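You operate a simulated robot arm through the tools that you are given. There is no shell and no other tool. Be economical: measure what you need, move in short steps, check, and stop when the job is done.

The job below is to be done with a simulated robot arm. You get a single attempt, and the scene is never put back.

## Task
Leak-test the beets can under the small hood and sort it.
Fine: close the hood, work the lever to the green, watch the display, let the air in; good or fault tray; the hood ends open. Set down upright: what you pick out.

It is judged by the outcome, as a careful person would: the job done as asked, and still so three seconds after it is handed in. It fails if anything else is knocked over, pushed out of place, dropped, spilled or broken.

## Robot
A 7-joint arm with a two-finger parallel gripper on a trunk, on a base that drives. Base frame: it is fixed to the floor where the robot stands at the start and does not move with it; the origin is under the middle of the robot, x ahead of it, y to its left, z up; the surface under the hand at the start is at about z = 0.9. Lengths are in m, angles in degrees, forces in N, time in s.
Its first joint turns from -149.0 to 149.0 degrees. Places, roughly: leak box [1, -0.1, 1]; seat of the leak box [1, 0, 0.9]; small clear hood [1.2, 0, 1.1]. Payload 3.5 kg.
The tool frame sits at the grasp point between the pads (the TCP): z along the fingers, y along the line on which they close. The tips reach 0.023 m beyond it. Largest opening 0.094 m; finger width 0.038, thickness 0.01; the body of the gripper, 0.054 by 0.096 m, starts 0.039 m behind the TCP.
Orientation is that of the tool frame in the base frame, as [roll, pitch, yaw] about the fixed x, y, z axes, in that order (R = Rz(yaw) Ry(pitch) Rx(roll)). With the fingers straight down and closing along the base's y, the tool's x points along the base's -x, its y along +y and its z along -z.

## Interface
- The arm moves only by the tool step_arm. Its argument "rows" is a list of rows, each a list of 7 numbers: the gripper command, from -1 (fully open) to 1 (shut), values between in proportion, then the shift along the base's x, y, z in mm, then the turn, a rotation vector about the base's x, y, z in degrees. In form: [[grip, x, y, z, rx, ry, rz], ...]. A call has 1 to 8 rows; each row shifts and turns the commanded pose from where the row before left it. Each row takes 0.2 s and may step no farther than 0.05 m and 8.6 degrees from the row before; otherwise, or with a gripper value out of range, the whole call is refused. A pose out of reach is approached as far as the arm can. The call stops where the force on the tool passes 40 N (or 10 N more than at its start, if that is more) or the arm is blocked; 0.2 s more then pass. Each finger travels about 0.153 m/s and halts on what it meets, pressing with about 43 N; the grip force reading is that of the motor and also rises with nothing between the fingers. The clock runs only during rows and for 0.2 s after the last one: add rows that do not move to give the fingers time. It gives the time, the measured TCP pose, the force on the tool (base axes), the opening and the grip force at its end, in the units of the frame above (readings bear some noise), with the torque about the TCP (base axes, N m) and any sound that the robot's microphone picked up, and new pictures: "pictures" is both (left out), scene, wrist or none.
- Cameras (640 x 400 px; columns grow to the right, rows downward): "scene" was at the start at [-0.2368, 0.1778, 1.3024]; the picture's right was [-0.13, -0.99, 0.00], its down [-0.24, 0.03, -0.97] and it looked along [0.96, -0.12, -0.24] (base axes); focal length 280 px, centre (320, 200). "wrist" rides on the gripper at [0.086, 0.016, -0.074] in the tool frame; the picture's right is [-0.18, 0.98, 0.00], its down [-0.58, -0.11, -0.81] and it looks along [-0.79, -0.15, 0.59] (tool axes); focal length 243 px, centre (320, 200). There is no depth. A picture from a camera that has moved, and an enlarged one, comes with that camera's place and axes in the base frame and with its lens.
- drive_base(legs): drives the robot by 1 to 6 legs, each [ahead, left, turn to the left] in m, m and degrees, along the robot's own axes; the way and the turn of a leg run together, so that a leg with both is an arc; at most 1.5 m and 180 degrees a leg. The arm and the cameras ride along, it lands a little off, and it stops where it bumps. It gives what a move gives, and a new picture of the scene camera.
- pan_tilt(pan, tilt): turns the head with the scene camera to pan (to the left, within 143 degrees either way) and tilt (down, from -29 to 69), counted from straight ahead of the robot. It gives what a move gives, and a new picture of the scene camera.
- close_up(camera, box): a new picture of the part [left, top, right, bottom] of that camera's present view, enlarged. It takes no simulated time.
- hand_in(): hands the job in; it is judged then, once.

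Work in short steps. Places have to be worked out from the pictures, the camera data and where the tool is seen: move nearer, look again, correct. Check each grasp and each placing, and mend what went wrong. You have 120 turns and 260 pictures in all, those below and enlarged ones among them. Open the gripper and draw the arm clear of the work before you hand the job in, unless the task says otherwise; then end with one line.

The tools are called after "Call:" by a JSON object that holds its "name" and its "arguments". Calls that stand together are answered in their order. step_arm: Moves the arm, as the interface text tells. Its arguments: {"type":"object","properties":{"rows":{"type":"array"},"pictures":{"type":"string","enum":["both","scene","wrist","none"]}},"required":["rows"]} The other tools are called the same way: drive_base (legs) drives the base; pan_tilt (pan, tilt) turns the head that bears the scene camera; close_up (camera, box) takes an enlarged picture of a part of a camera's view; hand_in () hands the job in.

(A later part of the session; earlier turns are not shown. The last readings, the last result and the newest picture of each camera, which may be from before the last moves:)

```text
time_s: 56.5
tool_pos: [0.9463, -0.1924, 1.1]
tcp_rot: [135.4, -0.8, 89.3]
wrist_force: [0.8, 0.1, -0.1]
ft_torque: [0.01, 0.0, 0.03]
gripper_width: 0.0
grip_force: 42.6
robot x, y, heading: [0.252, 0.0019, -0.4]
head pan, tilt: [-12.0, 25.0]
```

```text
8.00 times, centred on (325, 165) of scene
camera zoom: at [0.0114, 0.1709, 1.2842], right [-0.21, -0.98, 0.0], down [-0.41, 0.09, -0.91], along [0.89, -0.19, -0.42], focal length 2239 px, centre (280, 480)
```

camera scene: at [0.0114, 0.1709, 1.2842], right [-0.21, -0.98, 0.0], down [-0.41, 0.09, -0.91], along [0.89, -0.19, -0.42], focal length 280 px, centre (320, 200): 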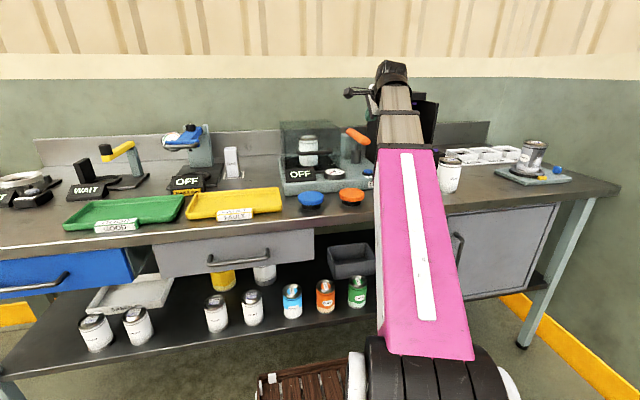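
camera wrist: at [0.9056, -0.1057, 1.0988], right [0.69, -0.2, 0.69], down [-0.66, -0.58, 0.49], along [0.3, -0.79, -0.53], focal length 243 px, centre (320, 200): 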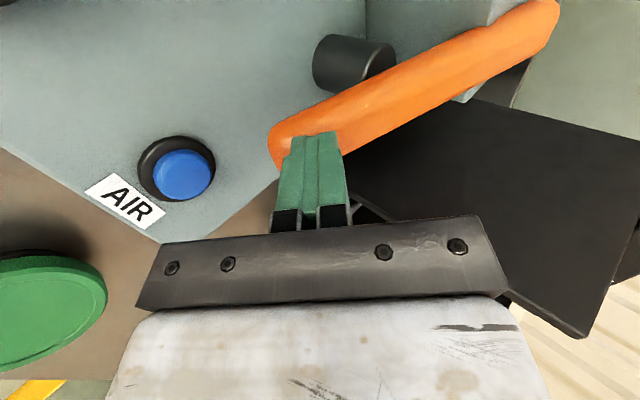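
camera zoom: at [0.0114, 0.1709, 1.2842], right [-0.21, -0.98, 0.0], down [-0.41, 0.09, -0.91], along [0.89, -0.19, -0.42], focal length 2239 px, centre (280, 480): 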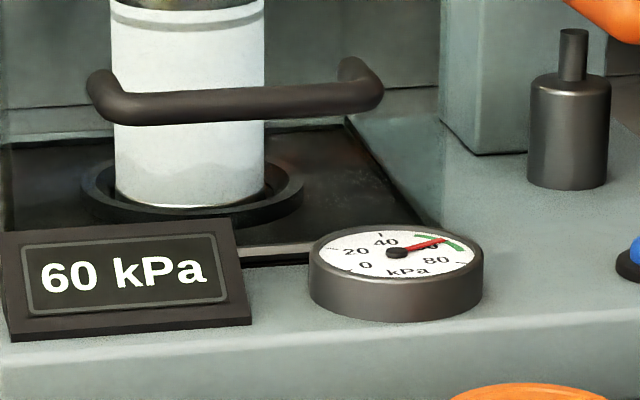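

Steady so far; keep watching.

Call:
{"name": "step_arm", "arguments": {"rows": [[1, 0, 0, 0, 0, 0, 0], [1, 0, 0, 0, 0, 0, 0], [1, 0, 0, 0, 0, 0, 0], [1, 0, 0, 0, 0, 0, 0], [1, 0, 0, 0, 0, 0, 0], [1, 0, 0, 0, 0, 0, 0], [1, 0, 0, 0, 0, 0, 0], [1, 0, 0, 0, 0, 0, 0]], "pictures": "none"}}

Call:
{"name": "close_up", "arguments": {"camera": "scene", "box": [285, 140, 365, 190]}}

```text
time_s: 58.2
tool_pos: [0.9452, -0.1931, 1.1002]
tcp_rot: [135.4, -0.7, 89.2]
wrist_force: [-0.3, -0.2, 0.3]
ft_torque: [0.0, -0.01, 0.01]
gripper_width: 0.0
grip_force: 42.5
robot x, y, heading: [0.2466, -0.0002, 0.0]
head pan, tilt: [-12.0, 25.0]
```

```text
8.00 times, centred on (325, 165) of scene
camera zoom: at [0.0114, 0.1709, 1.2842], right [-0.21, -0.98, 0.0], down [-0.41, 0.09, -0.91], along [0.89, -0.19, -0.42], focal length 2239 px, centre (280, 480)
```

zoom: 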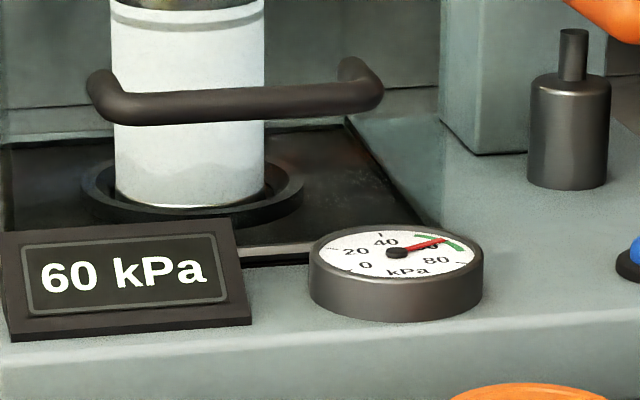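

Still 60 kPa; watch longer for slow leak or a verdict.

Call:
{"name": "step_arm", "arguments": {"rows": [[1, 0, 0, 0, 0, 0, 0], [1, 0, 0, 0, 0, 0, 0], [1, 0, 0, 0, 0, 0, 0], [1, 0, 0, 0, 0, 0, 0], [1, 0, 0, 0, 0, 0, 0], [1, 0, 0, 0, 0, 0, 0], [1, 0, 0, 0, 0, 0, 0], [1, 0, 0, 0, 0, 0, 0]], "pictures": "none"}}

Call:
{"name": "close_up", "arguments": {"camera": "scene", "box": [285, 140, 365, 190]}}

Call:
{"name": "step_arm", "arguments": {"rows": [[1, 0, 0, 0, 0, 0, 0], [1, 0, 0, 0, 0, 0, 0], [1, 0, 0, 0, 0, 0, 0], [1, 0, 0, 0, 0, 0, 0], [1, 0, 0, 0, 0, 0, 0], [1, 0, 0, 0, 0, 0, 0], [1, 0, 0, 0, 0, 0, 0], [1, 0, 0, 0, 0, 0, 0]], "pictures": "none"}}

Call:
{"name": "close_up", "arguments": {"camera": "scene", "box": [285, 140, 365, 190]}}

```text
time_s: 60.0
tool_pos: [0.9443, -0.1925, 1.1011]
tcp_rot: [135.5, -0.8, 89.1]
wrist_force: [0.1, 0.2, -0.6]
ft_torque: [-0.01, 0.05, 0.02]
gripper_width: 0.0
grip_force: 42.4
robot x, y, heading: [0.2486, 0.0, -0.4]
head pan, tilt: [-12.0, 25.0]
```

```text
8.00 times, centred on (325, 165) of scene
camera zoom: at [0.0114, 0.1709, 1.2842], right [-0.21, -0.98, 0.0], down [-0.41, 0.09, -0.91], along [0.89, -0.19, -0.42], focal length 2239 px, centre (280, 480)
```

zoom: 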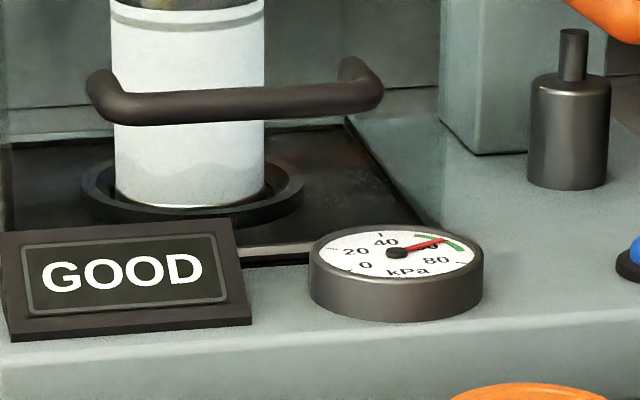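

```text
time_s: 61.9
tool_pos: [0.9463, -0.1926, 1.1008]
tcp_rot: [135.4, -0.7, 89.3]
wrist_force: [0.8, 0.2, 0.1]
ft_torque: [-0.03, 0.05, -0.03]
gripper_width: 0.0
grip_force: 41.9
robot x, y, heading: [0.253, -0.0001, -0.1]
head pan, tilt: [-12.0, 25.0]
```

```text
8.00 times, centred on (325, 165) of scene
camera zoom: at [0.0114, 0.1709, 1.2842], right [-0.21, -0.98, 0.0], down [-0.41, 0.09, -0.91], along [0.89, -0.19, -0.42], focal length 2239 px, centre (280, 480)
```

zoom: 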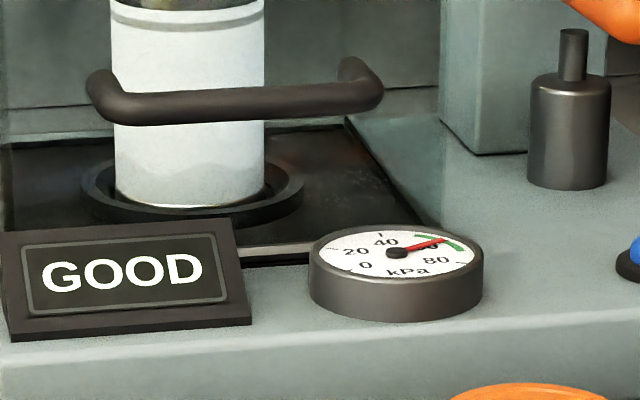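

GOOD verdict. Next the AIR button, at ≈(0.904,−0.194,0.959). Move back off the lever and lower in front of it over the button.

Call:
{"name": "step_arm", "arguments": {"rows": [[1, -20, 0, 5, 0, 0, 0], [1, -25, -1, 0, 0, 0, 0], [1, -8, 0, -10, 0, 0, 0], [1, 0, 0, -25, 0, 0, 0], [1, 0, 0, -25, 0, 0, 0], [1, 0, 0, -20, 0, 0, 0], [1, 0, 0, -10, 0, 0, 0]], "pictures": "wrist"}}

```text
time_s: 63.5
tool_pos: [0.8912, -0.1937, 1.0156]
tcp_rot: [135.4, -0.8, 89.2]
wrist_force: [0.6, 0.1, 0.1]
ft_torque: [-0.02, 0.02, 0.03]
gripper_width: 0.0001
grip_force: 42.4
robot x, y, heading: [0.2468, -0.0004, -0.3]
head pan, tilt: [-12.0, 25.0]
camera wrist: at [0.8517, -0.1077, 1.0818], right [0.7, -0.2, 0.69], down [-0.65, -0.58, 0.49], along [0.3, -0.79, -0.54], focal length 243 px, centre (320, 200)
```

wrist: 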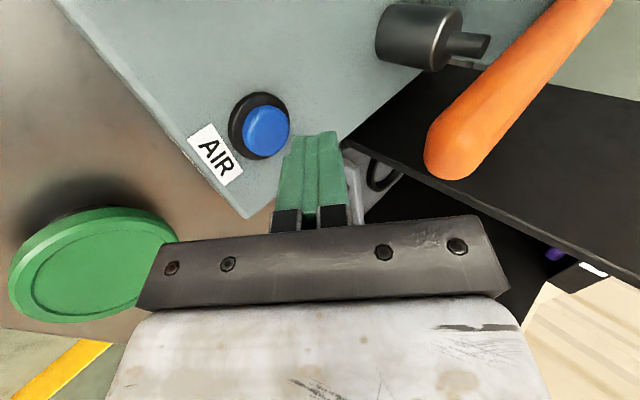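

Button is right below the tip. Press down gently.

Call:
{"name": "step_arm", "arguments": {"rows": [[1, 1, 0, -12, 0, 0, 0], [1, 0, 0, -10, 0, 0, 0], [1, 0, 0, -6, 0, 0, 0], [1, 0, 0, -4, 0, 0, 0], [1, 0, 0, -4, 0, 0, 0]], "pictures": "wrist"}}

Call:
{"name": "close_up", "arguments": {"camera": "scene", "box": [285, 140, 385, 200]}}

```text
time_s: 64.7
tool_pos: [0.8935, -0.1937, 0.9798]
tcp_rot: [135.3, -0.8, 89.1]
wrist_force: [1.3, 1.0, 0.6]
ft_torque: [-0.02, -0.02, -0.01]
gripper_width: 0.0001
grip_force: 42.5
robot x, y, heading: [0.252, 0.002, 0.0]
head pan, tilt: [-12.0, 25.0]
camera wrist: at [0.8533, -0.1074, 1.047], right [0.7, -0.2, 0.69], down [-0.65, -0.58, 0.49], along [0.3, -0.79, -0.53], focal length 243 px, centre (320, 200)
```

wrist: 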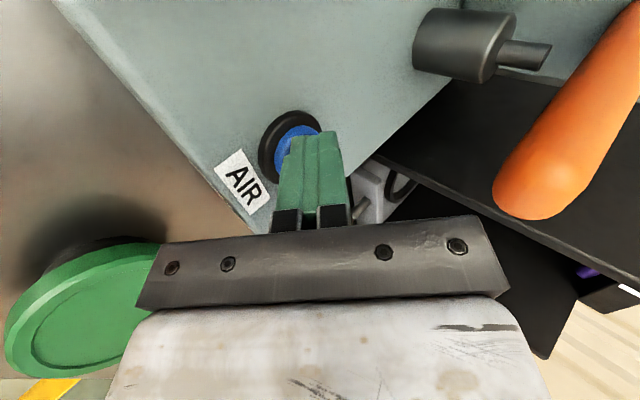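

```text
6.40 times, centred on (335, 170) of scene
camera zoom: at [0.0114, 0.1709, 1.2842], right [-0.21, -0.98, 0.0], down [-0.41, 0.09, -0.91], along [0.89, -0.19, -0.42], focal length 1791 px, centre (224, 392)
```

zoom: 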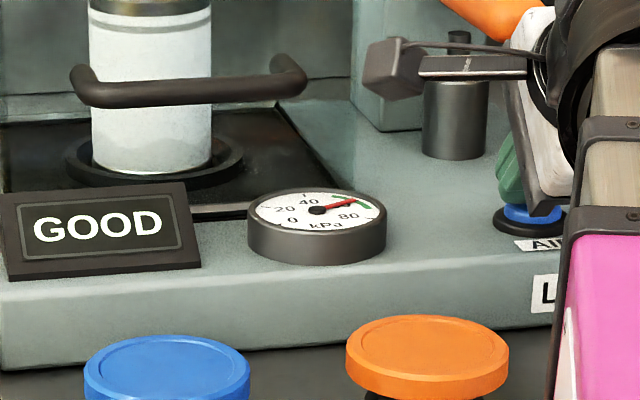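

Just at the button; press a few mm more.

Call:
{"name": "step_arm", "arguments": {"rows": [[1, 0, 0, -3, 0, 0, 0], [1, 0, 0, -3, 0, 0, 0], [1, 0, 0, -2, 0, 0, 0], [1, 0, 0, 0, 0, 0, 0]], "pictures": "none"}}

Call:
{"name": "close_up", "arguments": {"camera": "scene", "box": [285, 140, 385, 200]}}

```text
time_s: 65.7
tool_pos: [0.8935, -0.1931, 0.9736]
tcp_rot: [135.3, -0.7, 89.0]
wrist_force: [-2.5, -3.2, 27.4]
ft_torque: [-0.2, -0.24, -0.04]
gripper_width: 0.0001
grip_force: 42.1
robot x, y, heading: [0.2497, -0.0014, -0.0]
head pan, tilt: [-12.0, 25.0]
heard: click
```

```text
6.40 times, centred on (335, 170) of scene
camera zoom: at [0.0107, 0.171, 1.2841], right [-0.21, -0.98, 0.0], down [-0.41, 0.09, -0.91], along [0.89, -0.19, -0.42], focal length 1791 px, centre (224, 392)
```

zoom: 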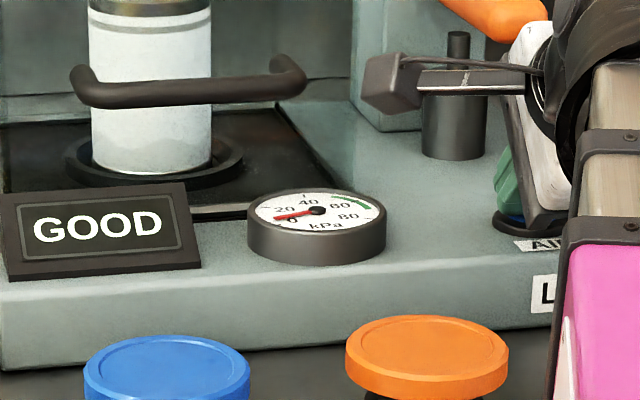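

Air let in (click, gauge to 0). Rise, and return to in front of the hood handle.

Call:
{"name": "step_arm", "arguments": {"rows": [[1, 0, 0, 10, 0, 0, 0], [1, -5, 0, 30, 0, 0, 0], [1, -5, 10, 35, 0, 0, 0], [1, -10, 30, 35, 0, 0, 0], [0.6, -10, 40, 25, 0, 0, 0], [0.2, -10, 40, 0, 0, 0, 0], [0.15, -9, 40, 0, 0, 0, 0], [0.15, 0, 30, 0, 0, 0, 0]], "pictures": "wrist"}}

```text
time_s: 67.5
tool_pos: [0.8442, -0.0032, 1.1082]
tcp_rot: [135.4, -0.7, 89.1]
wrist_force: [0.4, 0.0, -0.6]
ft_torque: [0.01, -0.01, 0.01]
gripper_width: 0.0402
grip_force: 0.1
robot x, y, heading: [0.2515, 0.0001, 0.0]
head pan, tilt: [-12.0, 25.0]
camera wrist: at [0.8052, 0.0836, 1.1742], right [0.7, -0.2, 0.69], down [-0.65, -0.58, 0.49], along [0.3, -0.79, -0.53], focal length 243 px, centre (320, 200)
```

wrist: 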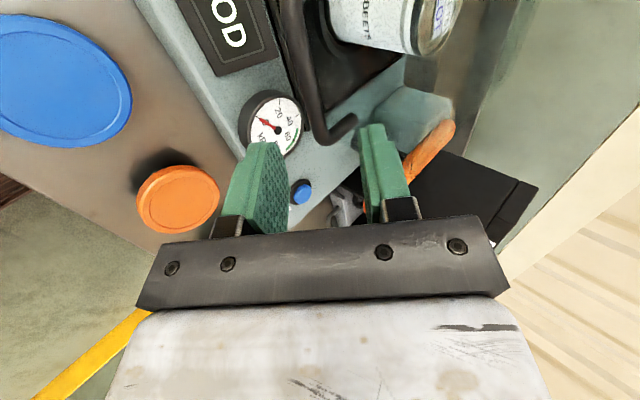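

Bar ≈ (0.905, 1.04). Align and advance along the tool axis.

Call:
{"name": "step_arm", "arguments": {"rows": [[0.15, -4, 0, -4, 0, 0, 0], [0.15, 12, 0, -12, 0, 0, 0], [0.15, 15, 0, -15, 0, 0, 0], [0.15, 12, 0, -12, 0, 0, 0], [0.15, 0, 0, 0, 0, 0, 0]], "pictures": "wrist"}}

```text
time_s: 68.7
tool_pos: [0.8797, -0.0036, 1.063]
tcp_rot: [135.4, -0.7, 89.2]
wrist_force: [0.2, 0.5, -0.4]
ft_torque: [0.01, -0.01, 0.01]
gripper_width: 0.0399
grip_force: 0.1
robot x, y, heading: [0.2513, 0.0036, -0.4]
head pan, tilt: [-12.0, 25.0]
camera wrist: at [0.84, 0.0825, 1.1302], right [0.7, -0.2, 0.69], down [-0.65, -0.58, 0.49], along [0.3, -0.79, -0.54], focal length 243 px, centre (320, 200)
```

wrist: 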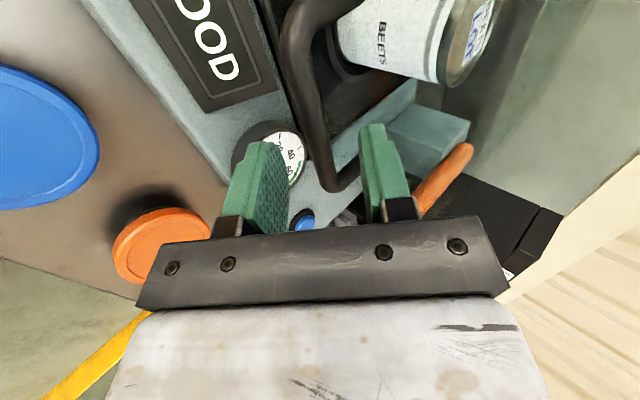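

Bar is centered between the pads, ~35 mm ahead. Advance, narrow to a cage and begin lifting.

Call:
{"name": "step_arm", "arguments": {"rows": [[0.15, 10, 0, -7, 0, 0, 0], [0.15, 8, 0, -8, 0, 0, 0], [0.15, 5, 0, -5, 0, 0, 0], [0.4, 0, 0, 0, 0, 0, 0], [0.4, 0, 0, 0, 0, 0, 0]], "pictures": "wrist"}}

```text
time_s: 69.8
tool_pos: [0.903, -0.0029, 1.0439]
tcp_rot: [135.4, -0.8, 89.2]
wrist_force: [-0.9, 0.3, -0.6]
ft_torque: [0.0, 0.01, 0.01]
gripper_width: 0.0282
grip_force: 0.0
robot x, y, heading: [0.2506, -0.0003, -0.1]
head pan, tilt: [-12.0, 25.0]
camera wrist: at [0.8626, 0.0828, 1.11], right [0.7, -0.2, 0.69], down [-0.65, -0.58, 0.49], along [0.3, -0.79, -0.54], focal length 243 px, centre (320, 200)
```

wrist: 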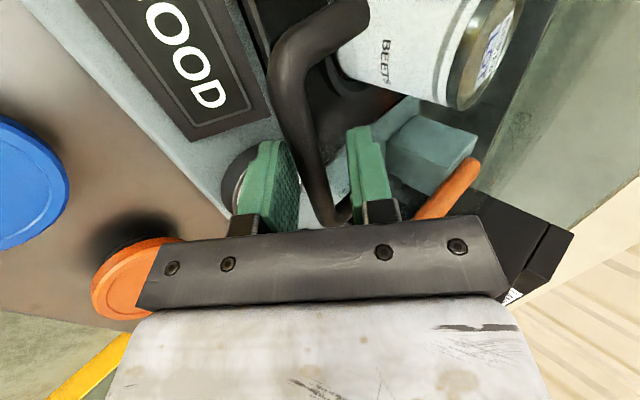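

Handle caged. Lift along the arc.

Call:
{"name": "step_arm", "arguments": {"rows": [[0.4, 6, 0, 10, 0, 0, 0], [0.4, 7, 0, 12, 0, 0, 0], [0.4, 8, 0, 12, 0, 0, 0], [0.4, 8, 0, 12, 0, 0, 0], [0.4, 9, 0, 12, 0, 0, 0], [0.4, 10, 0, 11, 0, 0, 0]], "pictures": "wrist"}}

```text
time_s: 71.2
tool_pos: [0.9502, -0.0027, 1.1144]
tcp_rot: [135.4, -0.7, 89.2]
wrist_force: [-3.7, 0.7, -1.9]
ft_torque: [-0.04, -0.01, 0.1]
gripper_width: 0.0298
grip_force: 1.8
robot x, y, heading: [0.2487, 0.0019, -0.2]
head pan, tilt: [-12.0, 25.0]
camera wrist: at [0.9106, 0.084, 1.1803], right [0.7, -0.2, 0.69], down [-0.65, -0.58, 0.49], along [0.3, -0.79, -0.54], focal length 243 px, centre (320, 200)
```

wrist: 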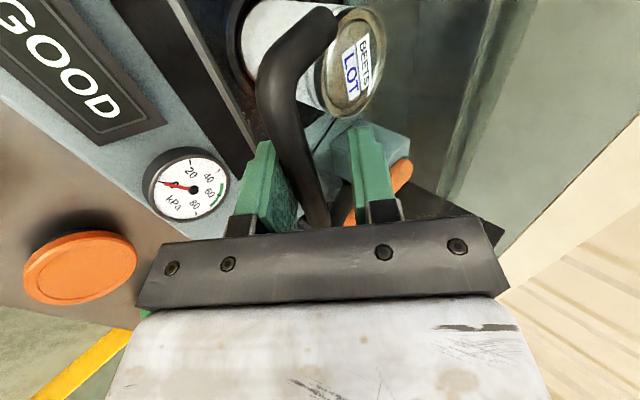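

Hood lifts with small force. Continue the arc.

Call:
{"name": "step_arm", "arguments": {"rows": [[0.4, 10, 0, 11, 0, 0, 0], [0.4, 11, 0, 10, 0, 0, 0], [0.4, 11, 0, 10, 0, 0, 0], [0.4, 12, 0, 9, 0, 0, 0], [0.4, 12, 0, 8, 0, 0, 0], [0.4, 13, 0, 8, 0, 0, 0], [0.4, 13, 0, 7, 0, 0, 0], [0.4, 13, 0, 6, 0, 0, 0]], "pictures": "wrist"}}

```text
time_s: 73.0
tool_pos: [1.048, -0.0025, 1.1824]
tcp_rot: [135.4, -0.7, 89.3]
wrist_force: [-1.5, 0.3, -1.8]
ft_torque: [0.01, -0.02, 0.04]
gripper_width: 0.0289
grip_force: 0.3
robot x, y, heading: [0.2467, -0.0021, -0.3]
head pan, tilt: [-12.0, 25.0]
camera wrist: at [1.0078, 0.0832, 1.249], right [0.7, -0.2, 0.69], down [-0.65, -0.58, 0.49], along [0.3, -0.79, -0.54], focal length 243 px, centre (320, 200)
```

wrist: 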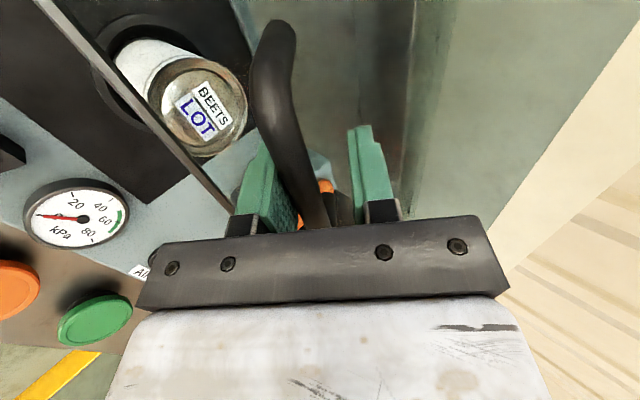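

Continue to the open position.

Call:
{"name": "step_arm", "arguments": {"rows": [[0.4, 14, 0, 6, 0, 0, 0], [0.4, 14, 0, 5, 0, 0, 0], [0.4, 14, 0, 5, 0, 0, 0], [0.4, 15, 0, 4, 0, 0, 0], [0.4, 15, 0, 4, 0, 0, 0], [0.4, 15, 0, 3, 0, 0, 0], [0.4, 15, 0, 2, 0, 0, 0], [0.4, 14, 0, 0, 0, 0, 0]], "pictures": "wrist"}}

Call:
{"name": "close_up", "arguments": {"camera": "scene", "box": [260, 60, 420, 190]}}

```text
time_s: 74.8
tool_pos: [1.1618, -0.0014, 1.21]
tcp_rot: [135.3, -0.7, 89.3]
wrist_force: [-1.7, 0.9, -1.4]
ft_torque: [-0.01, 0.0, -0.03]
gripper_width: 0.0292
grip_force: 1.3
robot x, y, heading: [0.2492, 0.0007, -0.3]
head pan, tilt: [-12.0, 25.0]
camera wrist: at [1.1221, 0.0844, 1.277], right [0.7, -0.2, 0.69], down [-0.65, -0.58, 0.49], along [0.3, -0.79, -0.54], focal length 243 px, centre (320, 200)
```

wrist: 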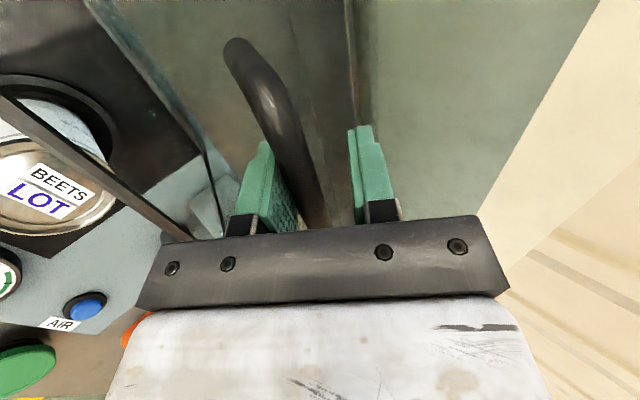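

```text
3.08 times, centred on (340, 125) of scene
camera zoom: at [0.0114, 0.1709, 1.2842], right [-0.21, -0.98, 0.0], down [-0.41, 0.09, -0.91], along [0.89, -0.19, -0.42], focal length 861 px, centre (258, 431)
```

zoom: 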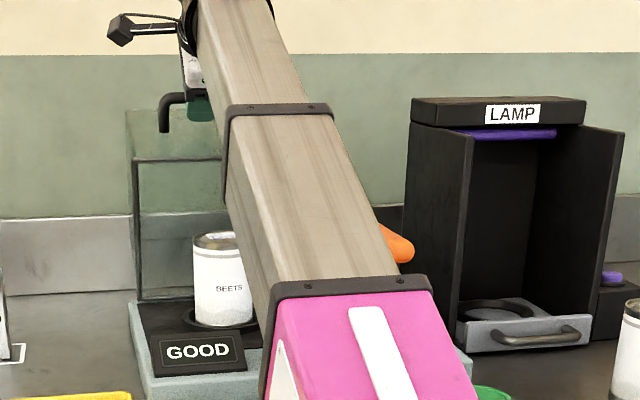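

A bit more to reach the original open stop; push gently.

Call:
{"name": "step_arm", "arguments": {"rows": [[0.4, 8, 0, 0, 0, 0, 0], [0.4, 8, 0, 0, 0, 0, 0], [0.4, 7, 0, 0, 0, 0, 0], [0.4, 5, 0, 0, 0, 0, 0]], "pictures": "wrist"}}

```text
time_s: 75.8
tool_pos: [1.1899, -0.0031, 1.2114]
tcp_rot: [135.3, -0.7, 89.2]
wrist_force: [-1.3, 0.7, -4.3]
ft_torque: [-0.1, 0.01, 0.02]
gripper_width: 0.0298
grip_force: 2.1
robot x, y, heading: [0.2542, -0.0018, -0.3]
head pan, tilt: [-12.0, 25.0]
camera wrist: at [1.1499, 0.0829, 1.2774], right [0.7, -0.2, 0.69], down [-0.65, -0.58, 0.49], along [0.3, -0.79, -0.54], focal length 243 px, centre (320, 200)
```

wrist: 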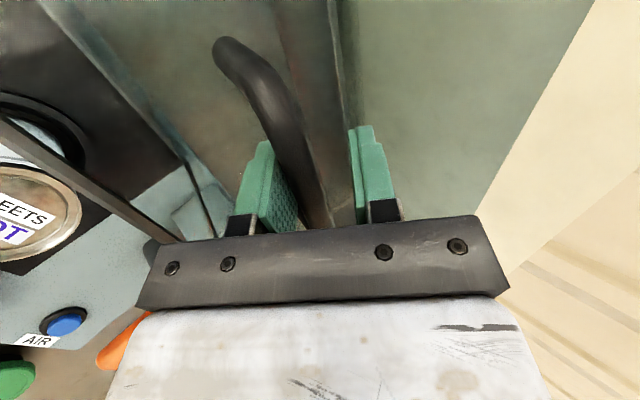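

Check for the end stop with a few more mm.

Call:
{"name": "step_arm", "arguments": {"rows": [[0.4, 5, 0, 0, 0, 0, 0], [0.4, 4, 0, 0, 0, 0, 0], [0.4, 0, 0, 0, 0, 0, 0]], "pictures": "none"}}

```text
time_s: 76.7
tool_pos: [1.1987, -0.0038, 1.2108]
tcp_rot: [135.4, -0.7, 89.2]
wrist_force: [-1.8, -0.8, -6.8]
ft_torque: [-0.12, -0.05, 0.07]
gripper_width: 0.0307
grip_force: 3.0
robot x, y, heading: [0.2473, 0.0002, -0.2]
head pan, tilt: [-12.0, 25.0]
```

Likely at/near the stop. Open slightly and back off a bit to see whether it stays.

Call:
{"name": "step_arm", "arguments": {"rows": [[0.15, 0, 0, 0, 0, 0, 0], [0.15, -4, 0, 3, 0, 0, 0], [0.15, 0, 0, 0, 0, 0, 0], [0.15, 0, 0, 0, 0, 0, 0]], "pictures": "wrist"}}

Call:
{"name": "close_up", "arguments": {"camera": "scene", "box": [260, 60, 420, 190]}}

```text
time_s: 77.7
tool_pos: [1.1941, -0.0031, 1.215]
tcp_rot: [135.4, -0.7, 89.2]
wrist_force: [0.1, -0.2, -0.4]
ft_torque: [0.01, -0.02, -0.02]
gripper_width: 0.0401
grip_force: 0.0
robot x, y, heading: [0.2468, -0.0002, -0.2]
head pan, tilt: [-12.0, 25.0]
camera wrist: at [1.1543, 0.0828, 1.281], right [0.7, -0.2, 0.69], down [-0.65, -0.58, 0.49], along [0.3, -0.79, -0.54], focal length 243 px, centre (320, 200)
```

wrist: 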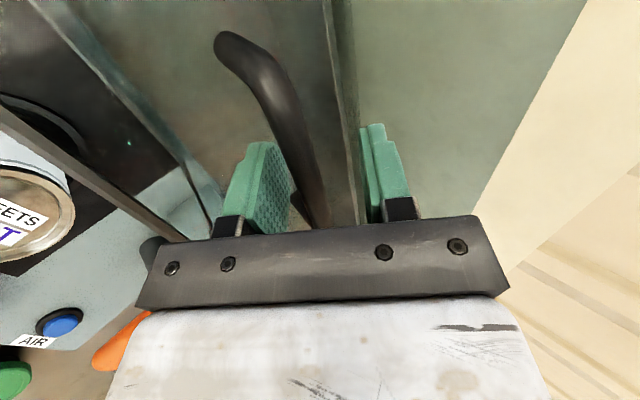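

```text
3.08 times, centred on (340, 125) of scene
camera zoom: at [0.0114, 0.1709, 1.2842], right [-0.21, -0.98, 0.0], down [-0.41, 0.09, -0.91], along [0.89, -0.19, -0.42], focal length 861 px, centre (258, 431)
```

zoom: 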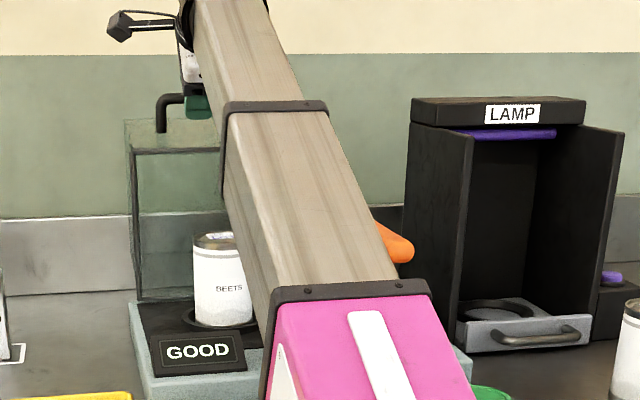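

Hood is back exactly at its original open position and stays with no force. Withdraw along the tool axis.

Call:
{"name": "step_arm", "arguments": {"rows": [[0.15, -8, 0, 8, 0, 0, 0], [0.15, -15, 0, 15, 0, 0, 0], [0.15, -18, 0, 18, 0, 0, 0], [0.15, -25, 0, 15, 0, 0, 0], [-0.3, -35, 0, 0, 0, 0, 0], [-1, -40, 0, -10, 0, 0, 0], [-1, -40, 0, -20, 0, 0, 0], [-1, -35, 0, -20, 0, 0, 0]]}}

```text
time_s: 79.5
tool_pos: [0.9803, -0.0034, 1.2206]
tcp_rot: [135.5, -0.7, 89.2]
wrist_force: [-0.3, 0.5, -0.1]
ft_torque: [0.01, -0.02, -0.01]
gripper_width: 0.0941
grip_force: 0.0
robot x, y, heading: [0.2512, -0.0008, -0.5]
head pan, tilt: [-12.0, 25.0]
camera scene: at [0.0114, 0.1709, 1.2842], right [-0.21, -0.98, 0.0], down [-0.41, 0.09, -0.91], along [0.89, -0.19, -0.42], focal length 280 px, centre (320, 200)
camera wrist: at [0.9397, 0.0823, 1.2879], right [0.7, -0.2, 0.69], down [-0.65, -0.58, 0.49], along [0.3, -0.79, -0.54], focal length 243 px, centre (320, 200)
```

scene: 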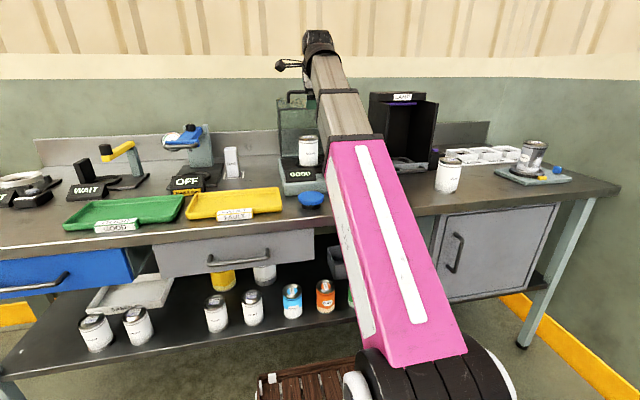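
wrist: 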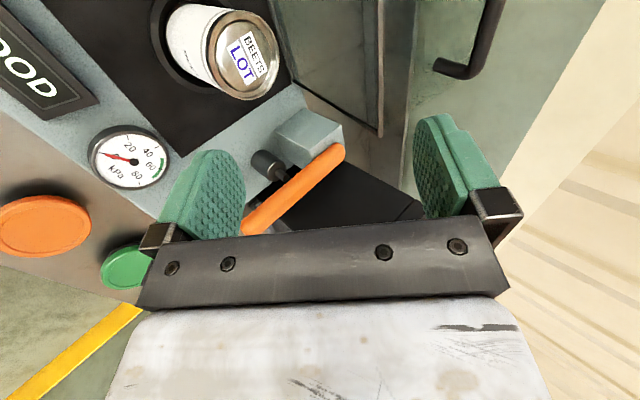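

Unroll the hand 90° to prepare for picking up the can.

Call:
{"name": "step_arm", "arguments": {"rows": [[-1, -10, 0, -10, -5.8, 0, 5.8], [-1, -10, 0, -10, -5.8, 0, 5.8], [-1, -10, 0, -10, -5.8, 0, 5.8], [-1, 0, 0, 0, -5.8, 0, 5.8], [-1, 0, 0, 0, -5.8, 0, 5.8], [-1, 0, 0, 0, -5.8, 0, 5.8], [-1, 0, 0, 0, -5.8, 0, 5.8], [-1, 0, 0, 0, -5.8, 0, 5.8]], "pictures": "none"}}

Call:
{"name": "step_arm", "arguments": {"rows": [[-1, 0, 0, 0, -5.8, 0, 5.8], [-1, 0, 0, 0, -5.8, 0, 5.8], [-1, 0, 0, 0, -5.6, 0, 5.6], [-1, 0, 0, 0, 0, 8, 0], [-1, 0, 0, 0, 0, 8, 0], [-1, 0, 0, 0, 0, 0, 0]]}}

```text
time_s: 81.2
tool_pos: [0.9481, -0.0042, 1.1896]
tcp_rot: [157.2, 39.7, 146.2]
wrist_force: [0.9, 0.0, -0.6]
ft_torque: [0.0, -0.02, 0.02]
gripper_width: 0.0941
grip_force: 0.0
robot x, y, heading: [0.2497, 0.0003, -0.2]
head pan, tilt: [-12.0, 25.0]
```

```text
time_s: 82.7
tool_pos: [0.948, -0.0034, 1.1894]
tcp_rot: [179.7, 29.0, 178.7]
wrist_force: [-0.1, 0.3, -0.3]
ft_torque: [-0.01, 0.0, -0.02]
gripper_width: 0.094
grip_force: 0.1
robot x, y, heading: [0.254, 0.002, -0.7]
head pan, tilt: [-12.0, 25.0]
camera scene: at [0.0114, 0.1709, 1.2842], right [-0.21, -0.98, 0.0], down [-0.41, 0.09, -0.91], along [0.89, -0.19, -0.42], focal length 280 px, centre (320, 200)
camera wrist: at [0.8362, 0.0147, 1.2142], right [0.18, 0.98, 0.09], down [0.12, -0.12, 0.99], along [0.98, -0.17, -0.13], focal length 243 px, centre (320, 200)
```

scene: 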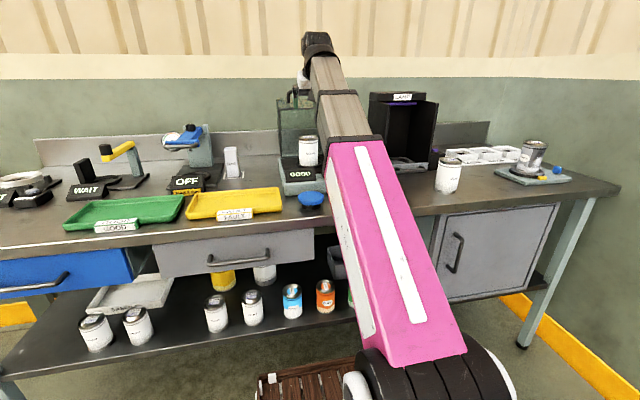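
wrist: 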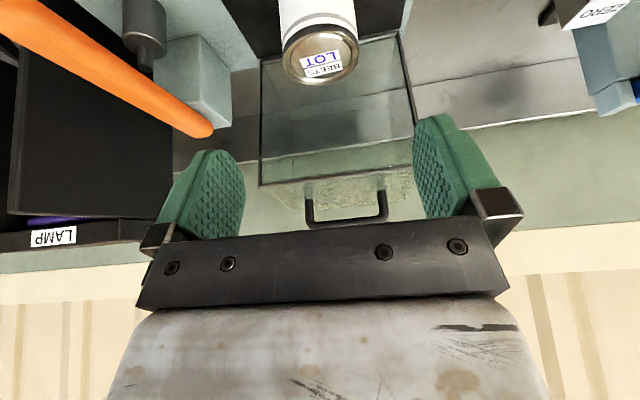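

Return to the can: same pose at which I released it, first at height.

Call:
{"name": "step_arm", "arguments": {"rows": [[-1, 15, 0, -10, 0, 0, 0], [-1, 25, -1, -25, 0, 0, 0], [-1, 25, -2, -25, 0, 0, 0], [-1, 18, -1, -20, 0, 0, 0], [-1, 6, 0, -9, 0, 0, 0], [-1, 0, 0, 0, 0, 0, 0]], "pictures": "wrist"}}

```text
time_s: 84.0
tool_pos: [1.0362, -0.007, 1.1007]
tcp_rot: [179.8, 29.0, 178.7]
wrist_force: [-0.3, -0.2, -0.3]
ft_torque: [0.01, -0.01, 0.01]
gripper_width: 0.0941
grip_force: 0.1
robot x, y, heading: [0.2484, -0.0008, -0.2]
head pan, tilt: [-12.0, 25.0]
camera wrist: at [0.9249, 0.0107, 1.1251], right [0.18, 0.98, 0.09], down [0.11, -0.12, 0.99], along [0.98, -0.17, -0.13], focal length 243 px, centre (320, 200)
```

wrist: 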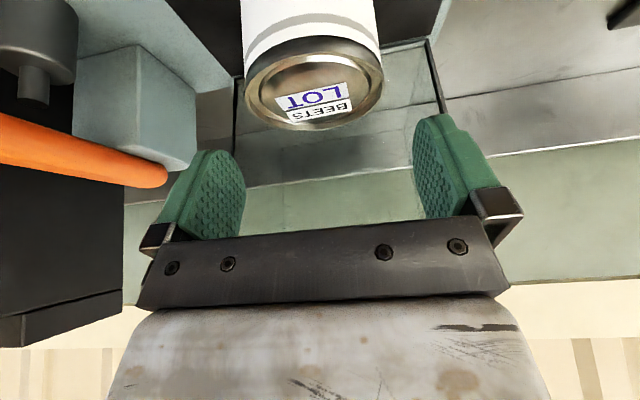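

Aligned. Descend to the grasp height.

Call:
{"name": "step_arm", "arguments": {"rows": [[-1, 0, 0, -15, 0, 0, 0], [-1, 0, 0, -20, 0, 0, 0], [-1, 0, 0, -18, 0, 0, 0], [-1, 0, 0, -10, 0, 0, 0], [-1, 0, 0, -5, 0, 0, 0], [-1, 0, 0, 0, 0, 0, 0]], "pictures": "wrist"}}

```text
time_s: 85.5
tool_pos: [1.0387, -0.0061, 1.032]
tcp_rot: [179.7, 29.1, 178.8]
wrist_force: [-0.5, 0.2, -1.0]
ft_torque: [0.0, 0.01, 0.01]
gripper_width: 0.0941
grip_force: 0.0
robot x, y, heading: [0.2493, -0.0004, -0.2]
head pan, tilt: [-12.0, 25.0]
camera wrist: at [0.9254, 0.0116, 1.0563], right [0.18, 0.98, 0.09], down [0.11, -0.12, 0.99], along [0.98, -0.17, -0.13], focal length 243 px, centre (320, 200)
```

wrist: 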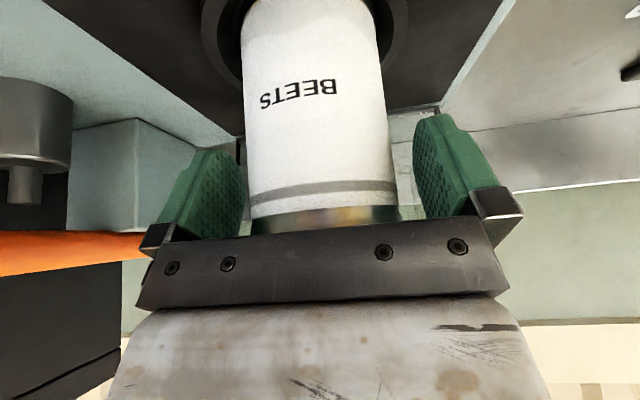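

Grip and lift straight up.

Call:
{"name": "step_arm", "arguments": {"rows": [[0, 0, -1, 0, 0, 0, 0], [1, 0, 0, 0, 0, 0, 0], [1, 0, 0, 0, 0, 0, 0], [1, 0, 0, 5, 0, 0, 0], [1, 0, 0, 10, 0, 0, 0], [1, 0, 0, 20, 0, 0, 0], [1, 0, 0, 25, 0, 0, 0], [1, 0, 0, 25, 0, 0, 0]], "pictures": "wrist"}}

```text
time_s: 87.2
tool_pos: [1.0376, -0.0077, 1.1181]
tcp_rot: [179.7, 29.1, 178.7]
wrist_force: [-0.1, -0.4, -3.7]
ft_torque: [0.0, 0.06, -0.01]
gripper_width: 0.0724
grip_force: 43.8
robot x, y, heading: [0.2493, -0.0001, -0.2]
head pan, tilt: [-12.0, 25.0]
camera wrist: at [0.926, 0.01, 1.1422], right [0.18, 0.98, 0.09], down [0.11, -0.12, 0.99], along [0.98, -0.17, -0.13], focal length 243 px, centre (320, 200)
```

wrist: 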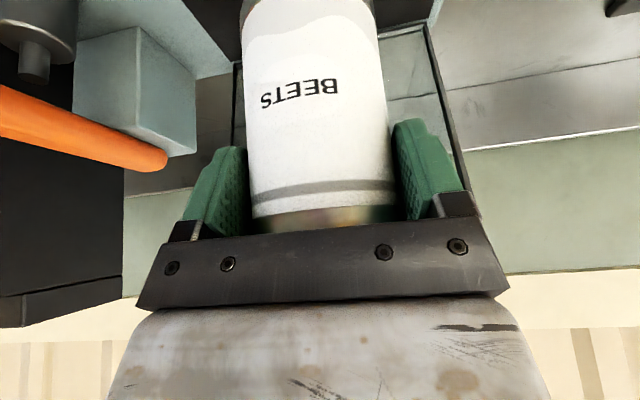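

Can held. The GOOD tray is around (0.86,0.57). Back out from the seat, then carry left.

Call:
{"name": "step_arm", "arguments": {"rows": [[1, -20, 0, 5, 0, 0, 0], [1, -35, 10, 5, 0, 0, 0], [1, -35, 25, 0, 0, 0, 0], [1, -30, 40, 0, 0, 0, 0], [1, -20, 45, 0, 0, 0, 0], [1, -10, 45, 0, 0, 0, 0], [1, 0, 45, 0, 0, 0, 0], [1, 0, 35, 0, 0, 0, 0]]}}

```text
time_s: 89.0
tool_pos: [0.8872, 0.2391, 1.127]
tcp_rot: [179.8, 29.1, 178.5]
wrist_force: [-0.3, 0.8, -4.7]
ft_torque: [-0.01, 0.04, 0.03]
gripper_width: 0.0722
grip_force: 43.2
robot x, y, heading: [0.2513, -0.0006, -0.2]
head pan, tilt: [-12.0, 25.0]
camera scene: at [0.0115, 0.171, 1.2842], right [-0.21, -0.98, 0.0], down [-0.41, 0.09, -0.91], along [0.89, -0.19, -0.42], focal length 280 px, centre (320, 200)
camera wrist: at [0.7752, 0.2572, 1.1506], right [0.18, 0.98, 0.09], down [0.11, -0.12, 0.99], along [0.98, -0.17, -0.13], focal length 243 px, centre (320, 200)
```

scene: 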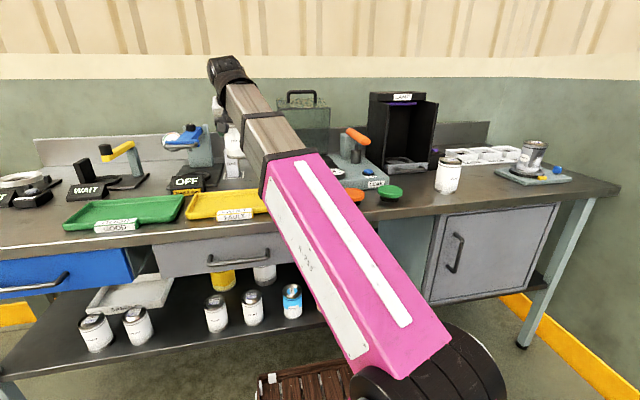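
wrist: 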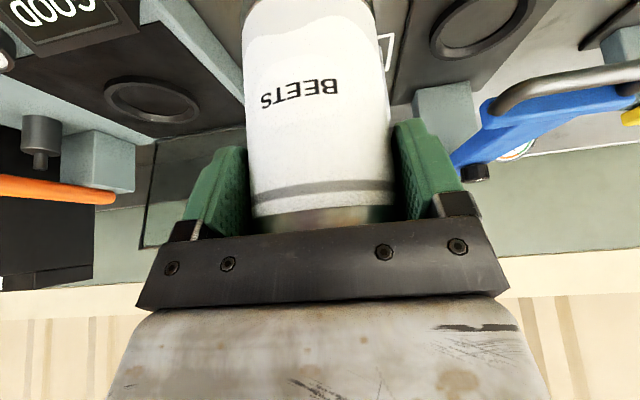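

Keep clear of the blue machine's handle: shift back to x≈0.83 and continue left.

Call:
{"name": "step_arm", "arguments": {"rows": [[1, -25, 0, 0, 0, 0, 0], [1, -25, 30, 0, 0, 0, 0], [1, -7, 45, 0, 0, 0, 0], [1, 0, 45, 0, 0, 0, 0], [1, 0, 45, 0, 0, 0, 0], [1, 0, 45, 0, 0, 0, 0], [1, 0, 40, 0, 0, 0, 0], [1, 0, 30, 0, 0, 0, 0]]}}

Call:
{"name": "pan_tilt", "arguments": {"pan": 15, "tilt": 28}}

```text
time_s: 90.8
tool_pos: [0.8298, 0.5186, 1.1292]
tcp_rot: [179.7, 29.1, 178.6]
wrist_force: [-1.7, 0.1, -4.2]
ft_torque: [0.02, 0.02, 0.01]
gripper_width: 0.0726
grip_force: 43.2
robot x, y, heading: [0.2528, 0.0004, -0.2]
head pan, tilt: [-12.0, 25.0]
camera scene: at [0.0115, 0.1711, 1.2842], right [-0.21, -0.98, 0.0], down [-0.41, 0.09, -0.91], along [0.89, -0.19, -0.42], focal length 280 px, centre (320, 200)
camera wrist: at [0.7188, 0.5371, 1.1535], right [0.18, 0.98, 0.09], down [0.11, -0.12, 0.99], along [0.98, -0.17, -0.13], focal length 243 px, centre (320, 200)
```

scene: 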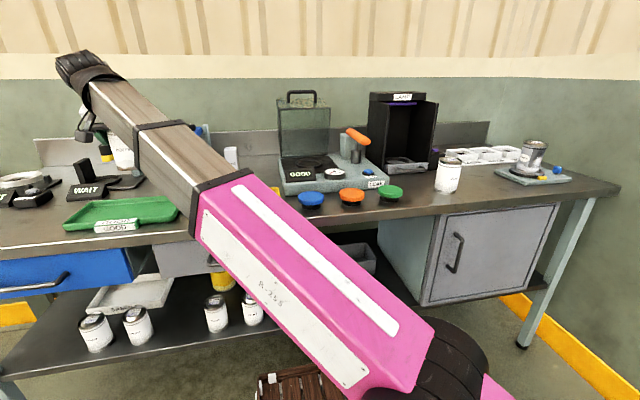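
wrist: 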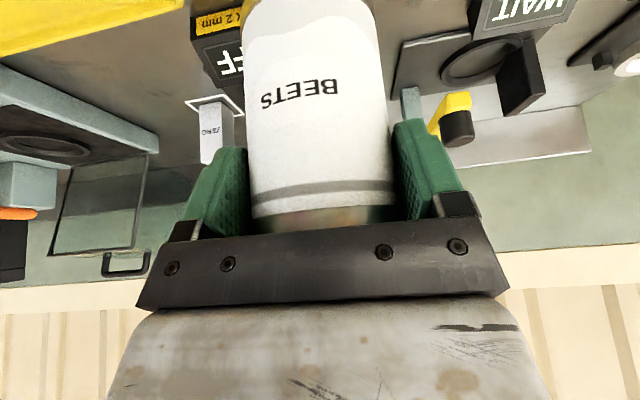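

```text
time_s: 91.8
tool_pos: [0.8311, 0.5183, 1.1296]
tcp_rot: [179.7, 29.0, 178.7]
wrist_force: [0.4, -0.4, -3.6]
ft_torque: [0.01, 0.05, -0.02]
gripper_width: 0.0724
grip_force: 43.1
robot x, y, heading: [0.249, 0.0022, -0.1]
head pan, tilt: [15.0, 28.0]
camera scene: at [0.0096, 0.2138, 1.2794], right [0.26, -0.97, 0.0], down [-0.45, -0.12, -0.88], along [0.85, 0.23, -0.47], focal length 280 px, centre (320, 200)
```

scene: 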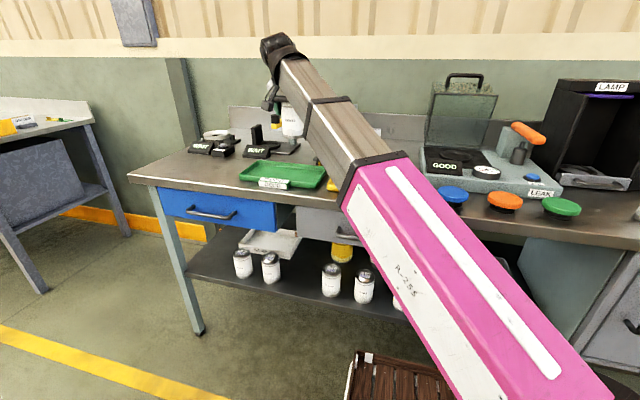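

Tray rim spans about x 0.72–0.90, y 0.41–0.67. Place the can at ≈(0.815,0.54). Move over and take a closer look.

Call:
{"name": "step_arm", "arguments": {"rows": [[1, -10, 11, -10, 0, 0, 0], [1, -10, 11, -20, 0, 0, 0], [1, 0, 0, -25, 0, 0, 0], [1, 0, 0, -20, 0, 0, 0], [1, 0, 0, 0, 0, 0, 0]], "pictures": "wrist"}}

Call:
{"name": "close_up", "arguments": {"camera": "scene", "box": [220, 80, 350, 200]}}

```text
time_s: 93.0
tool_pos: [0.8137, 0.5397, 1.0533]
tcp_rot: [179.7, 29.1, 178.7]
wrist_force: [-0.6, 1.0, -4.5]
ft_torque: [0.01, 0.06, 0.02]
gripper_width: 0.0722
grip_force: 42.6
robot x, y, heading: [0.2506, -0.0021, -0.3]
head pan, tilt: [15.0, 28.0]
camera wrist: at [0.7003, 0.5568, 1.0768], right [0.18, 0.98, 0.09], down [0.11, -0.12, 0.99], along [0.98, -0.17, -0.13], focal length 243 px, centre (320, 200)
```

wrist: 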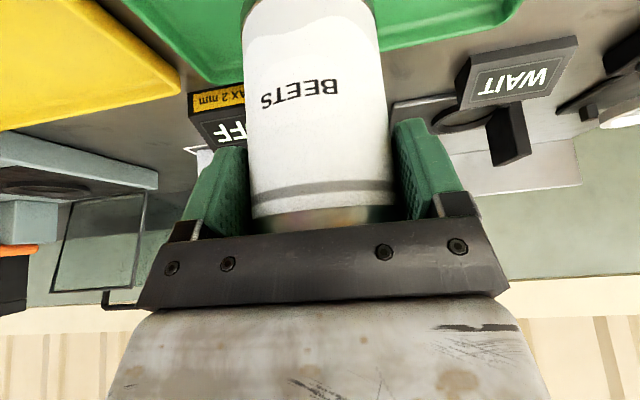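

```text
3.33 times, centred on (285, 140) of scene
camera zoom: at [0.0095, 0.2138, 1.2794], right [0.26, -0.97, 0.0], down [-0.45, -0.12, -0.88], along [0.85, 0.23, -0.47], focal length 933 px, centre (437, 400)
```

zoom: 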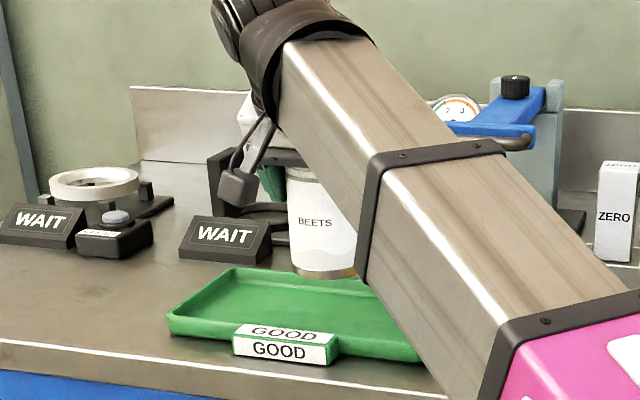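

Well inside the tray. Lower.

Call:
{"name": "step_arm", "arguments": {"rows": [[1, 4, 8, -12, 0, 0, 0], [1, 0, 0, -15, 0, 0, 0], [1, 0, 0, -12, 0, 0, 0], [1, 0, 0, -6, 0, 0, 0], [1, 0, 0, -4, 0, 0, 0], [1, 0, 0, -3, 0, 0, 0], [1, 0, 0, 0, 0, 0, 0]], "pictures": "none"}}

Call:
{"name": "close_up", "arguments": {"camera": "scene", "box": [220, 80, 350, 200]}}

```text
time_s: 94.6
tool_pos: [0.8152, 0.5462, 1.0016]
tcp_rot: [179.7, 29.1, 178.7]
wrist_force: [-0.1, 0.2, -3.7]
ft_torque: [-0.03, 0.05, -0.01]
gripper_width: 0.0725
grip_force: 43.0
robot x, y, heading: [0.247, -0.0001, -0.2]
head pan, tilt: [15.0, 28.0]
```

```text
3.33 times, centred on (285, 140) of scene
camera zoom: at [0.0095, 0.2138, 1.2794], right [0.26, -0.97, 0.0], down [-0.45, -0.12, -0.88], along [0.85, 0.23, -0.47], focal length 933 px, centre (437, 400)
```

zoom: 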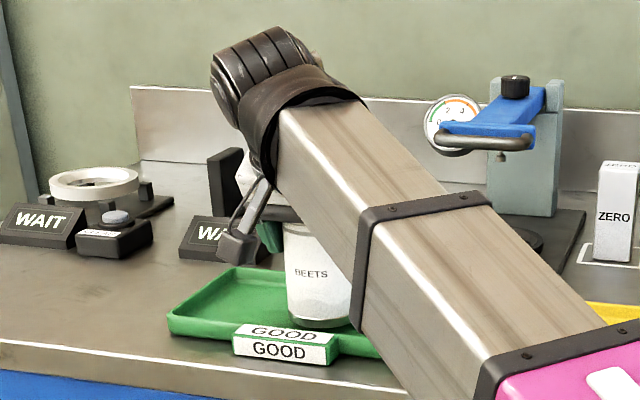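

Just above the tray floor. Lower slowly to contact.

Call:
{"name": "step_arm", "arguments": {"rows": [[1, 0, 0, -3, 0, 0, 0], [1, 0, 0, -2, 0, 0, 0], [1, 0, 0, -2, 0, 0, 0], [1, 0, 0, -2, 0, 0, 0], [1, 0, 0, 0, 0, 0, 0]], "pictures": "none"}}

```text
time_s: 95.8
tool_pos: [0.815, 0.5456, 0.9923]
tcp_rot: [179.7, 29.1, 178.7]
wrist_force: [-0.1, 0.2, -2.7]
ft_torque: [-0.04, 0.05, 0.01]
gripper_width: 0.0725
grip_force: 42.8
robot x, y, heading: [0.2523, 0.0019, -0.1]
head pan, tilt: [15.0, 28.0]
```

Not yet fully bearing; a few mm more.

Call:
{"name": "step_arm", "arguments": {"rows": [[1, 0, 0, -1, 0, 0, 0], [1, 0, 0, -1, 0, 0, 0], [1, 0, 0, -1, 0, 0, 0], [1, 0, 0, 0, 0, 0, 0]], "pictures": "none"}}

```text
time_s: 96.8
tool_pos: [0.8145, 0.5466, 0.9903]
tcp_rot: [179.7, 29.3, 178.7]
wrist_force: [1.3, 1.7, 35.7]
ft_torque: [-0.78, -0.49, -0.19]
gripper_width: 0.0728
grip_force: 43.2
robot x, y, heading: [0.2482, -0.0011, -0.1]
head pan, tilt: [15.0, 28.0]
```

Firm contact (36 N). Ease up 1.5 mm and open.

Call:
{"name": "step_arm", "arguments": {"rows": [[1, 0, 0, 1, 0, 0, 0], [0.6, 0, 0, 0.5, 0, 0, 0], [0, 0, 0, 0, 0, 0, 0], [-1, 0, 0, 0, 0, 0, 0], [-1, 0, 0, 0, 0, 0, 0]], "pictures": "wrist"}}

```text
time_s: 98.0
tool_pos: [0.8136, 0.5475, 0.9913]
tcp_rot: [179.7, 29.0, 178.8]
wrist_force: [-0.3, 0.6, -0.3]
ft_torque: [0.01, 0.01, 0.03]
gripper_width: 0.0939
grip_force: 0.0
robot x, y, heading: [0.2507, -0.001, -0.1]
head pan, tilt: [15.0, 28.0]
camera wrist: at [0.702, 0.5653, 1.0151], right [0.18, 0.98, 0.09], down [0.12, -0.12, 0.99], along [0.98, -0.17, -0.13], focal length 243 px, centre (320, 200)
```

wrist: 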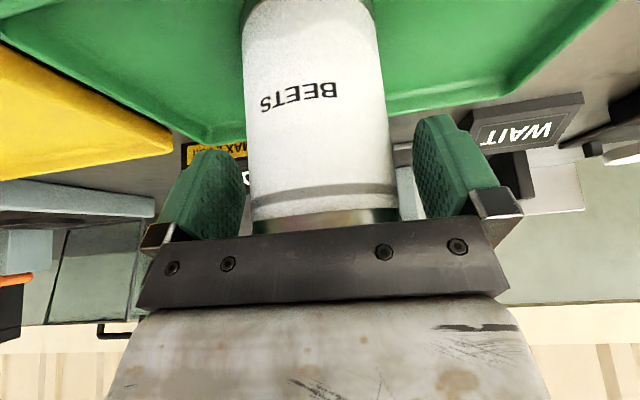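

Can released and upright. Raise the hand straight up, then back off.

Call:
{"name": "step_arm", "arguments": {"rows": [[-1, 0, 0, 10, 0, 0, 0], [-1, 0, 0, 20, 0, 0, 0], [-1, 0, 0, 30, 0, 0, 0], [-1, 0, 0, 30, 0, 0, 0], [-1, -15, -15, 20, 0, 0, 0], [-1, -20, -30, 0, 0, 0, 0], [-1, -20, -35, 0, 0, 0, 0], [-1, -15, -35, 0, 0, 0, 0]]}}

```text
time_s: 99.8
tool_pos: [0.7452, 0.4316, 1.1035]
tcp_rot: [179.7, 29.1, 178.7]
wrist_force: [-0.2, 0.3, 1.0]
ft_torque: [-0.02, 0.03, -0.01]
gripper_width: 0.0941
grip_force: 0.1
robot x, y, heading: [0.2489, -0.0014, -0.3]
head pan, tilt: [15.0, 28.0]
camera scene: at [0.0094, 0.2137, 1.2794], right [0.26, -0.97, 0.0], down [-0.45, -0.12, -0.88], along [0.85, 0.23, -0.47], focal length 280 px, centre (320, 200)
camera wrist: at [0.6326, 0.4501, 1.1267], right [0.18, 0.98, 0.09], down [0.11, -0.12, 0.99], along [0.98, -0.17, -0.13], focal length 243 px, centre (320, 200)
```

scene: 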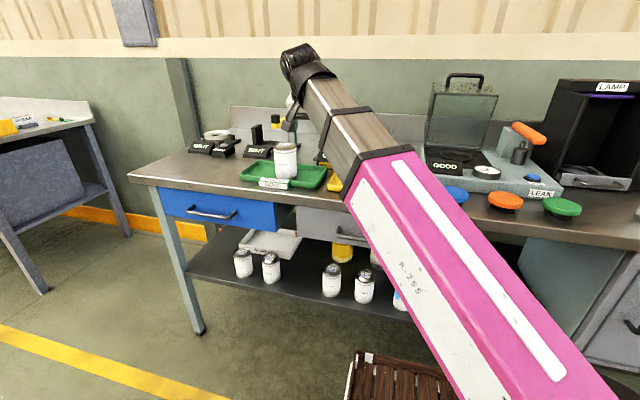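
wrist: 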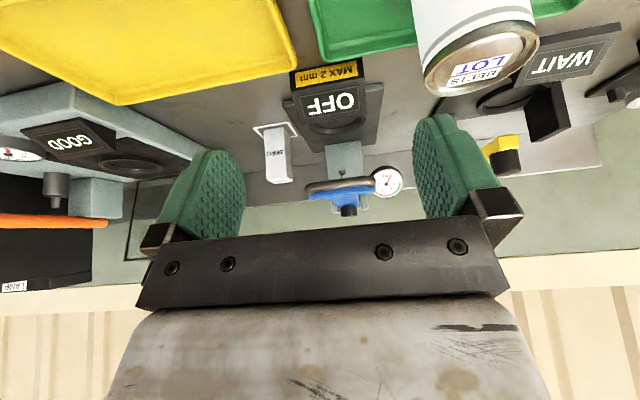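

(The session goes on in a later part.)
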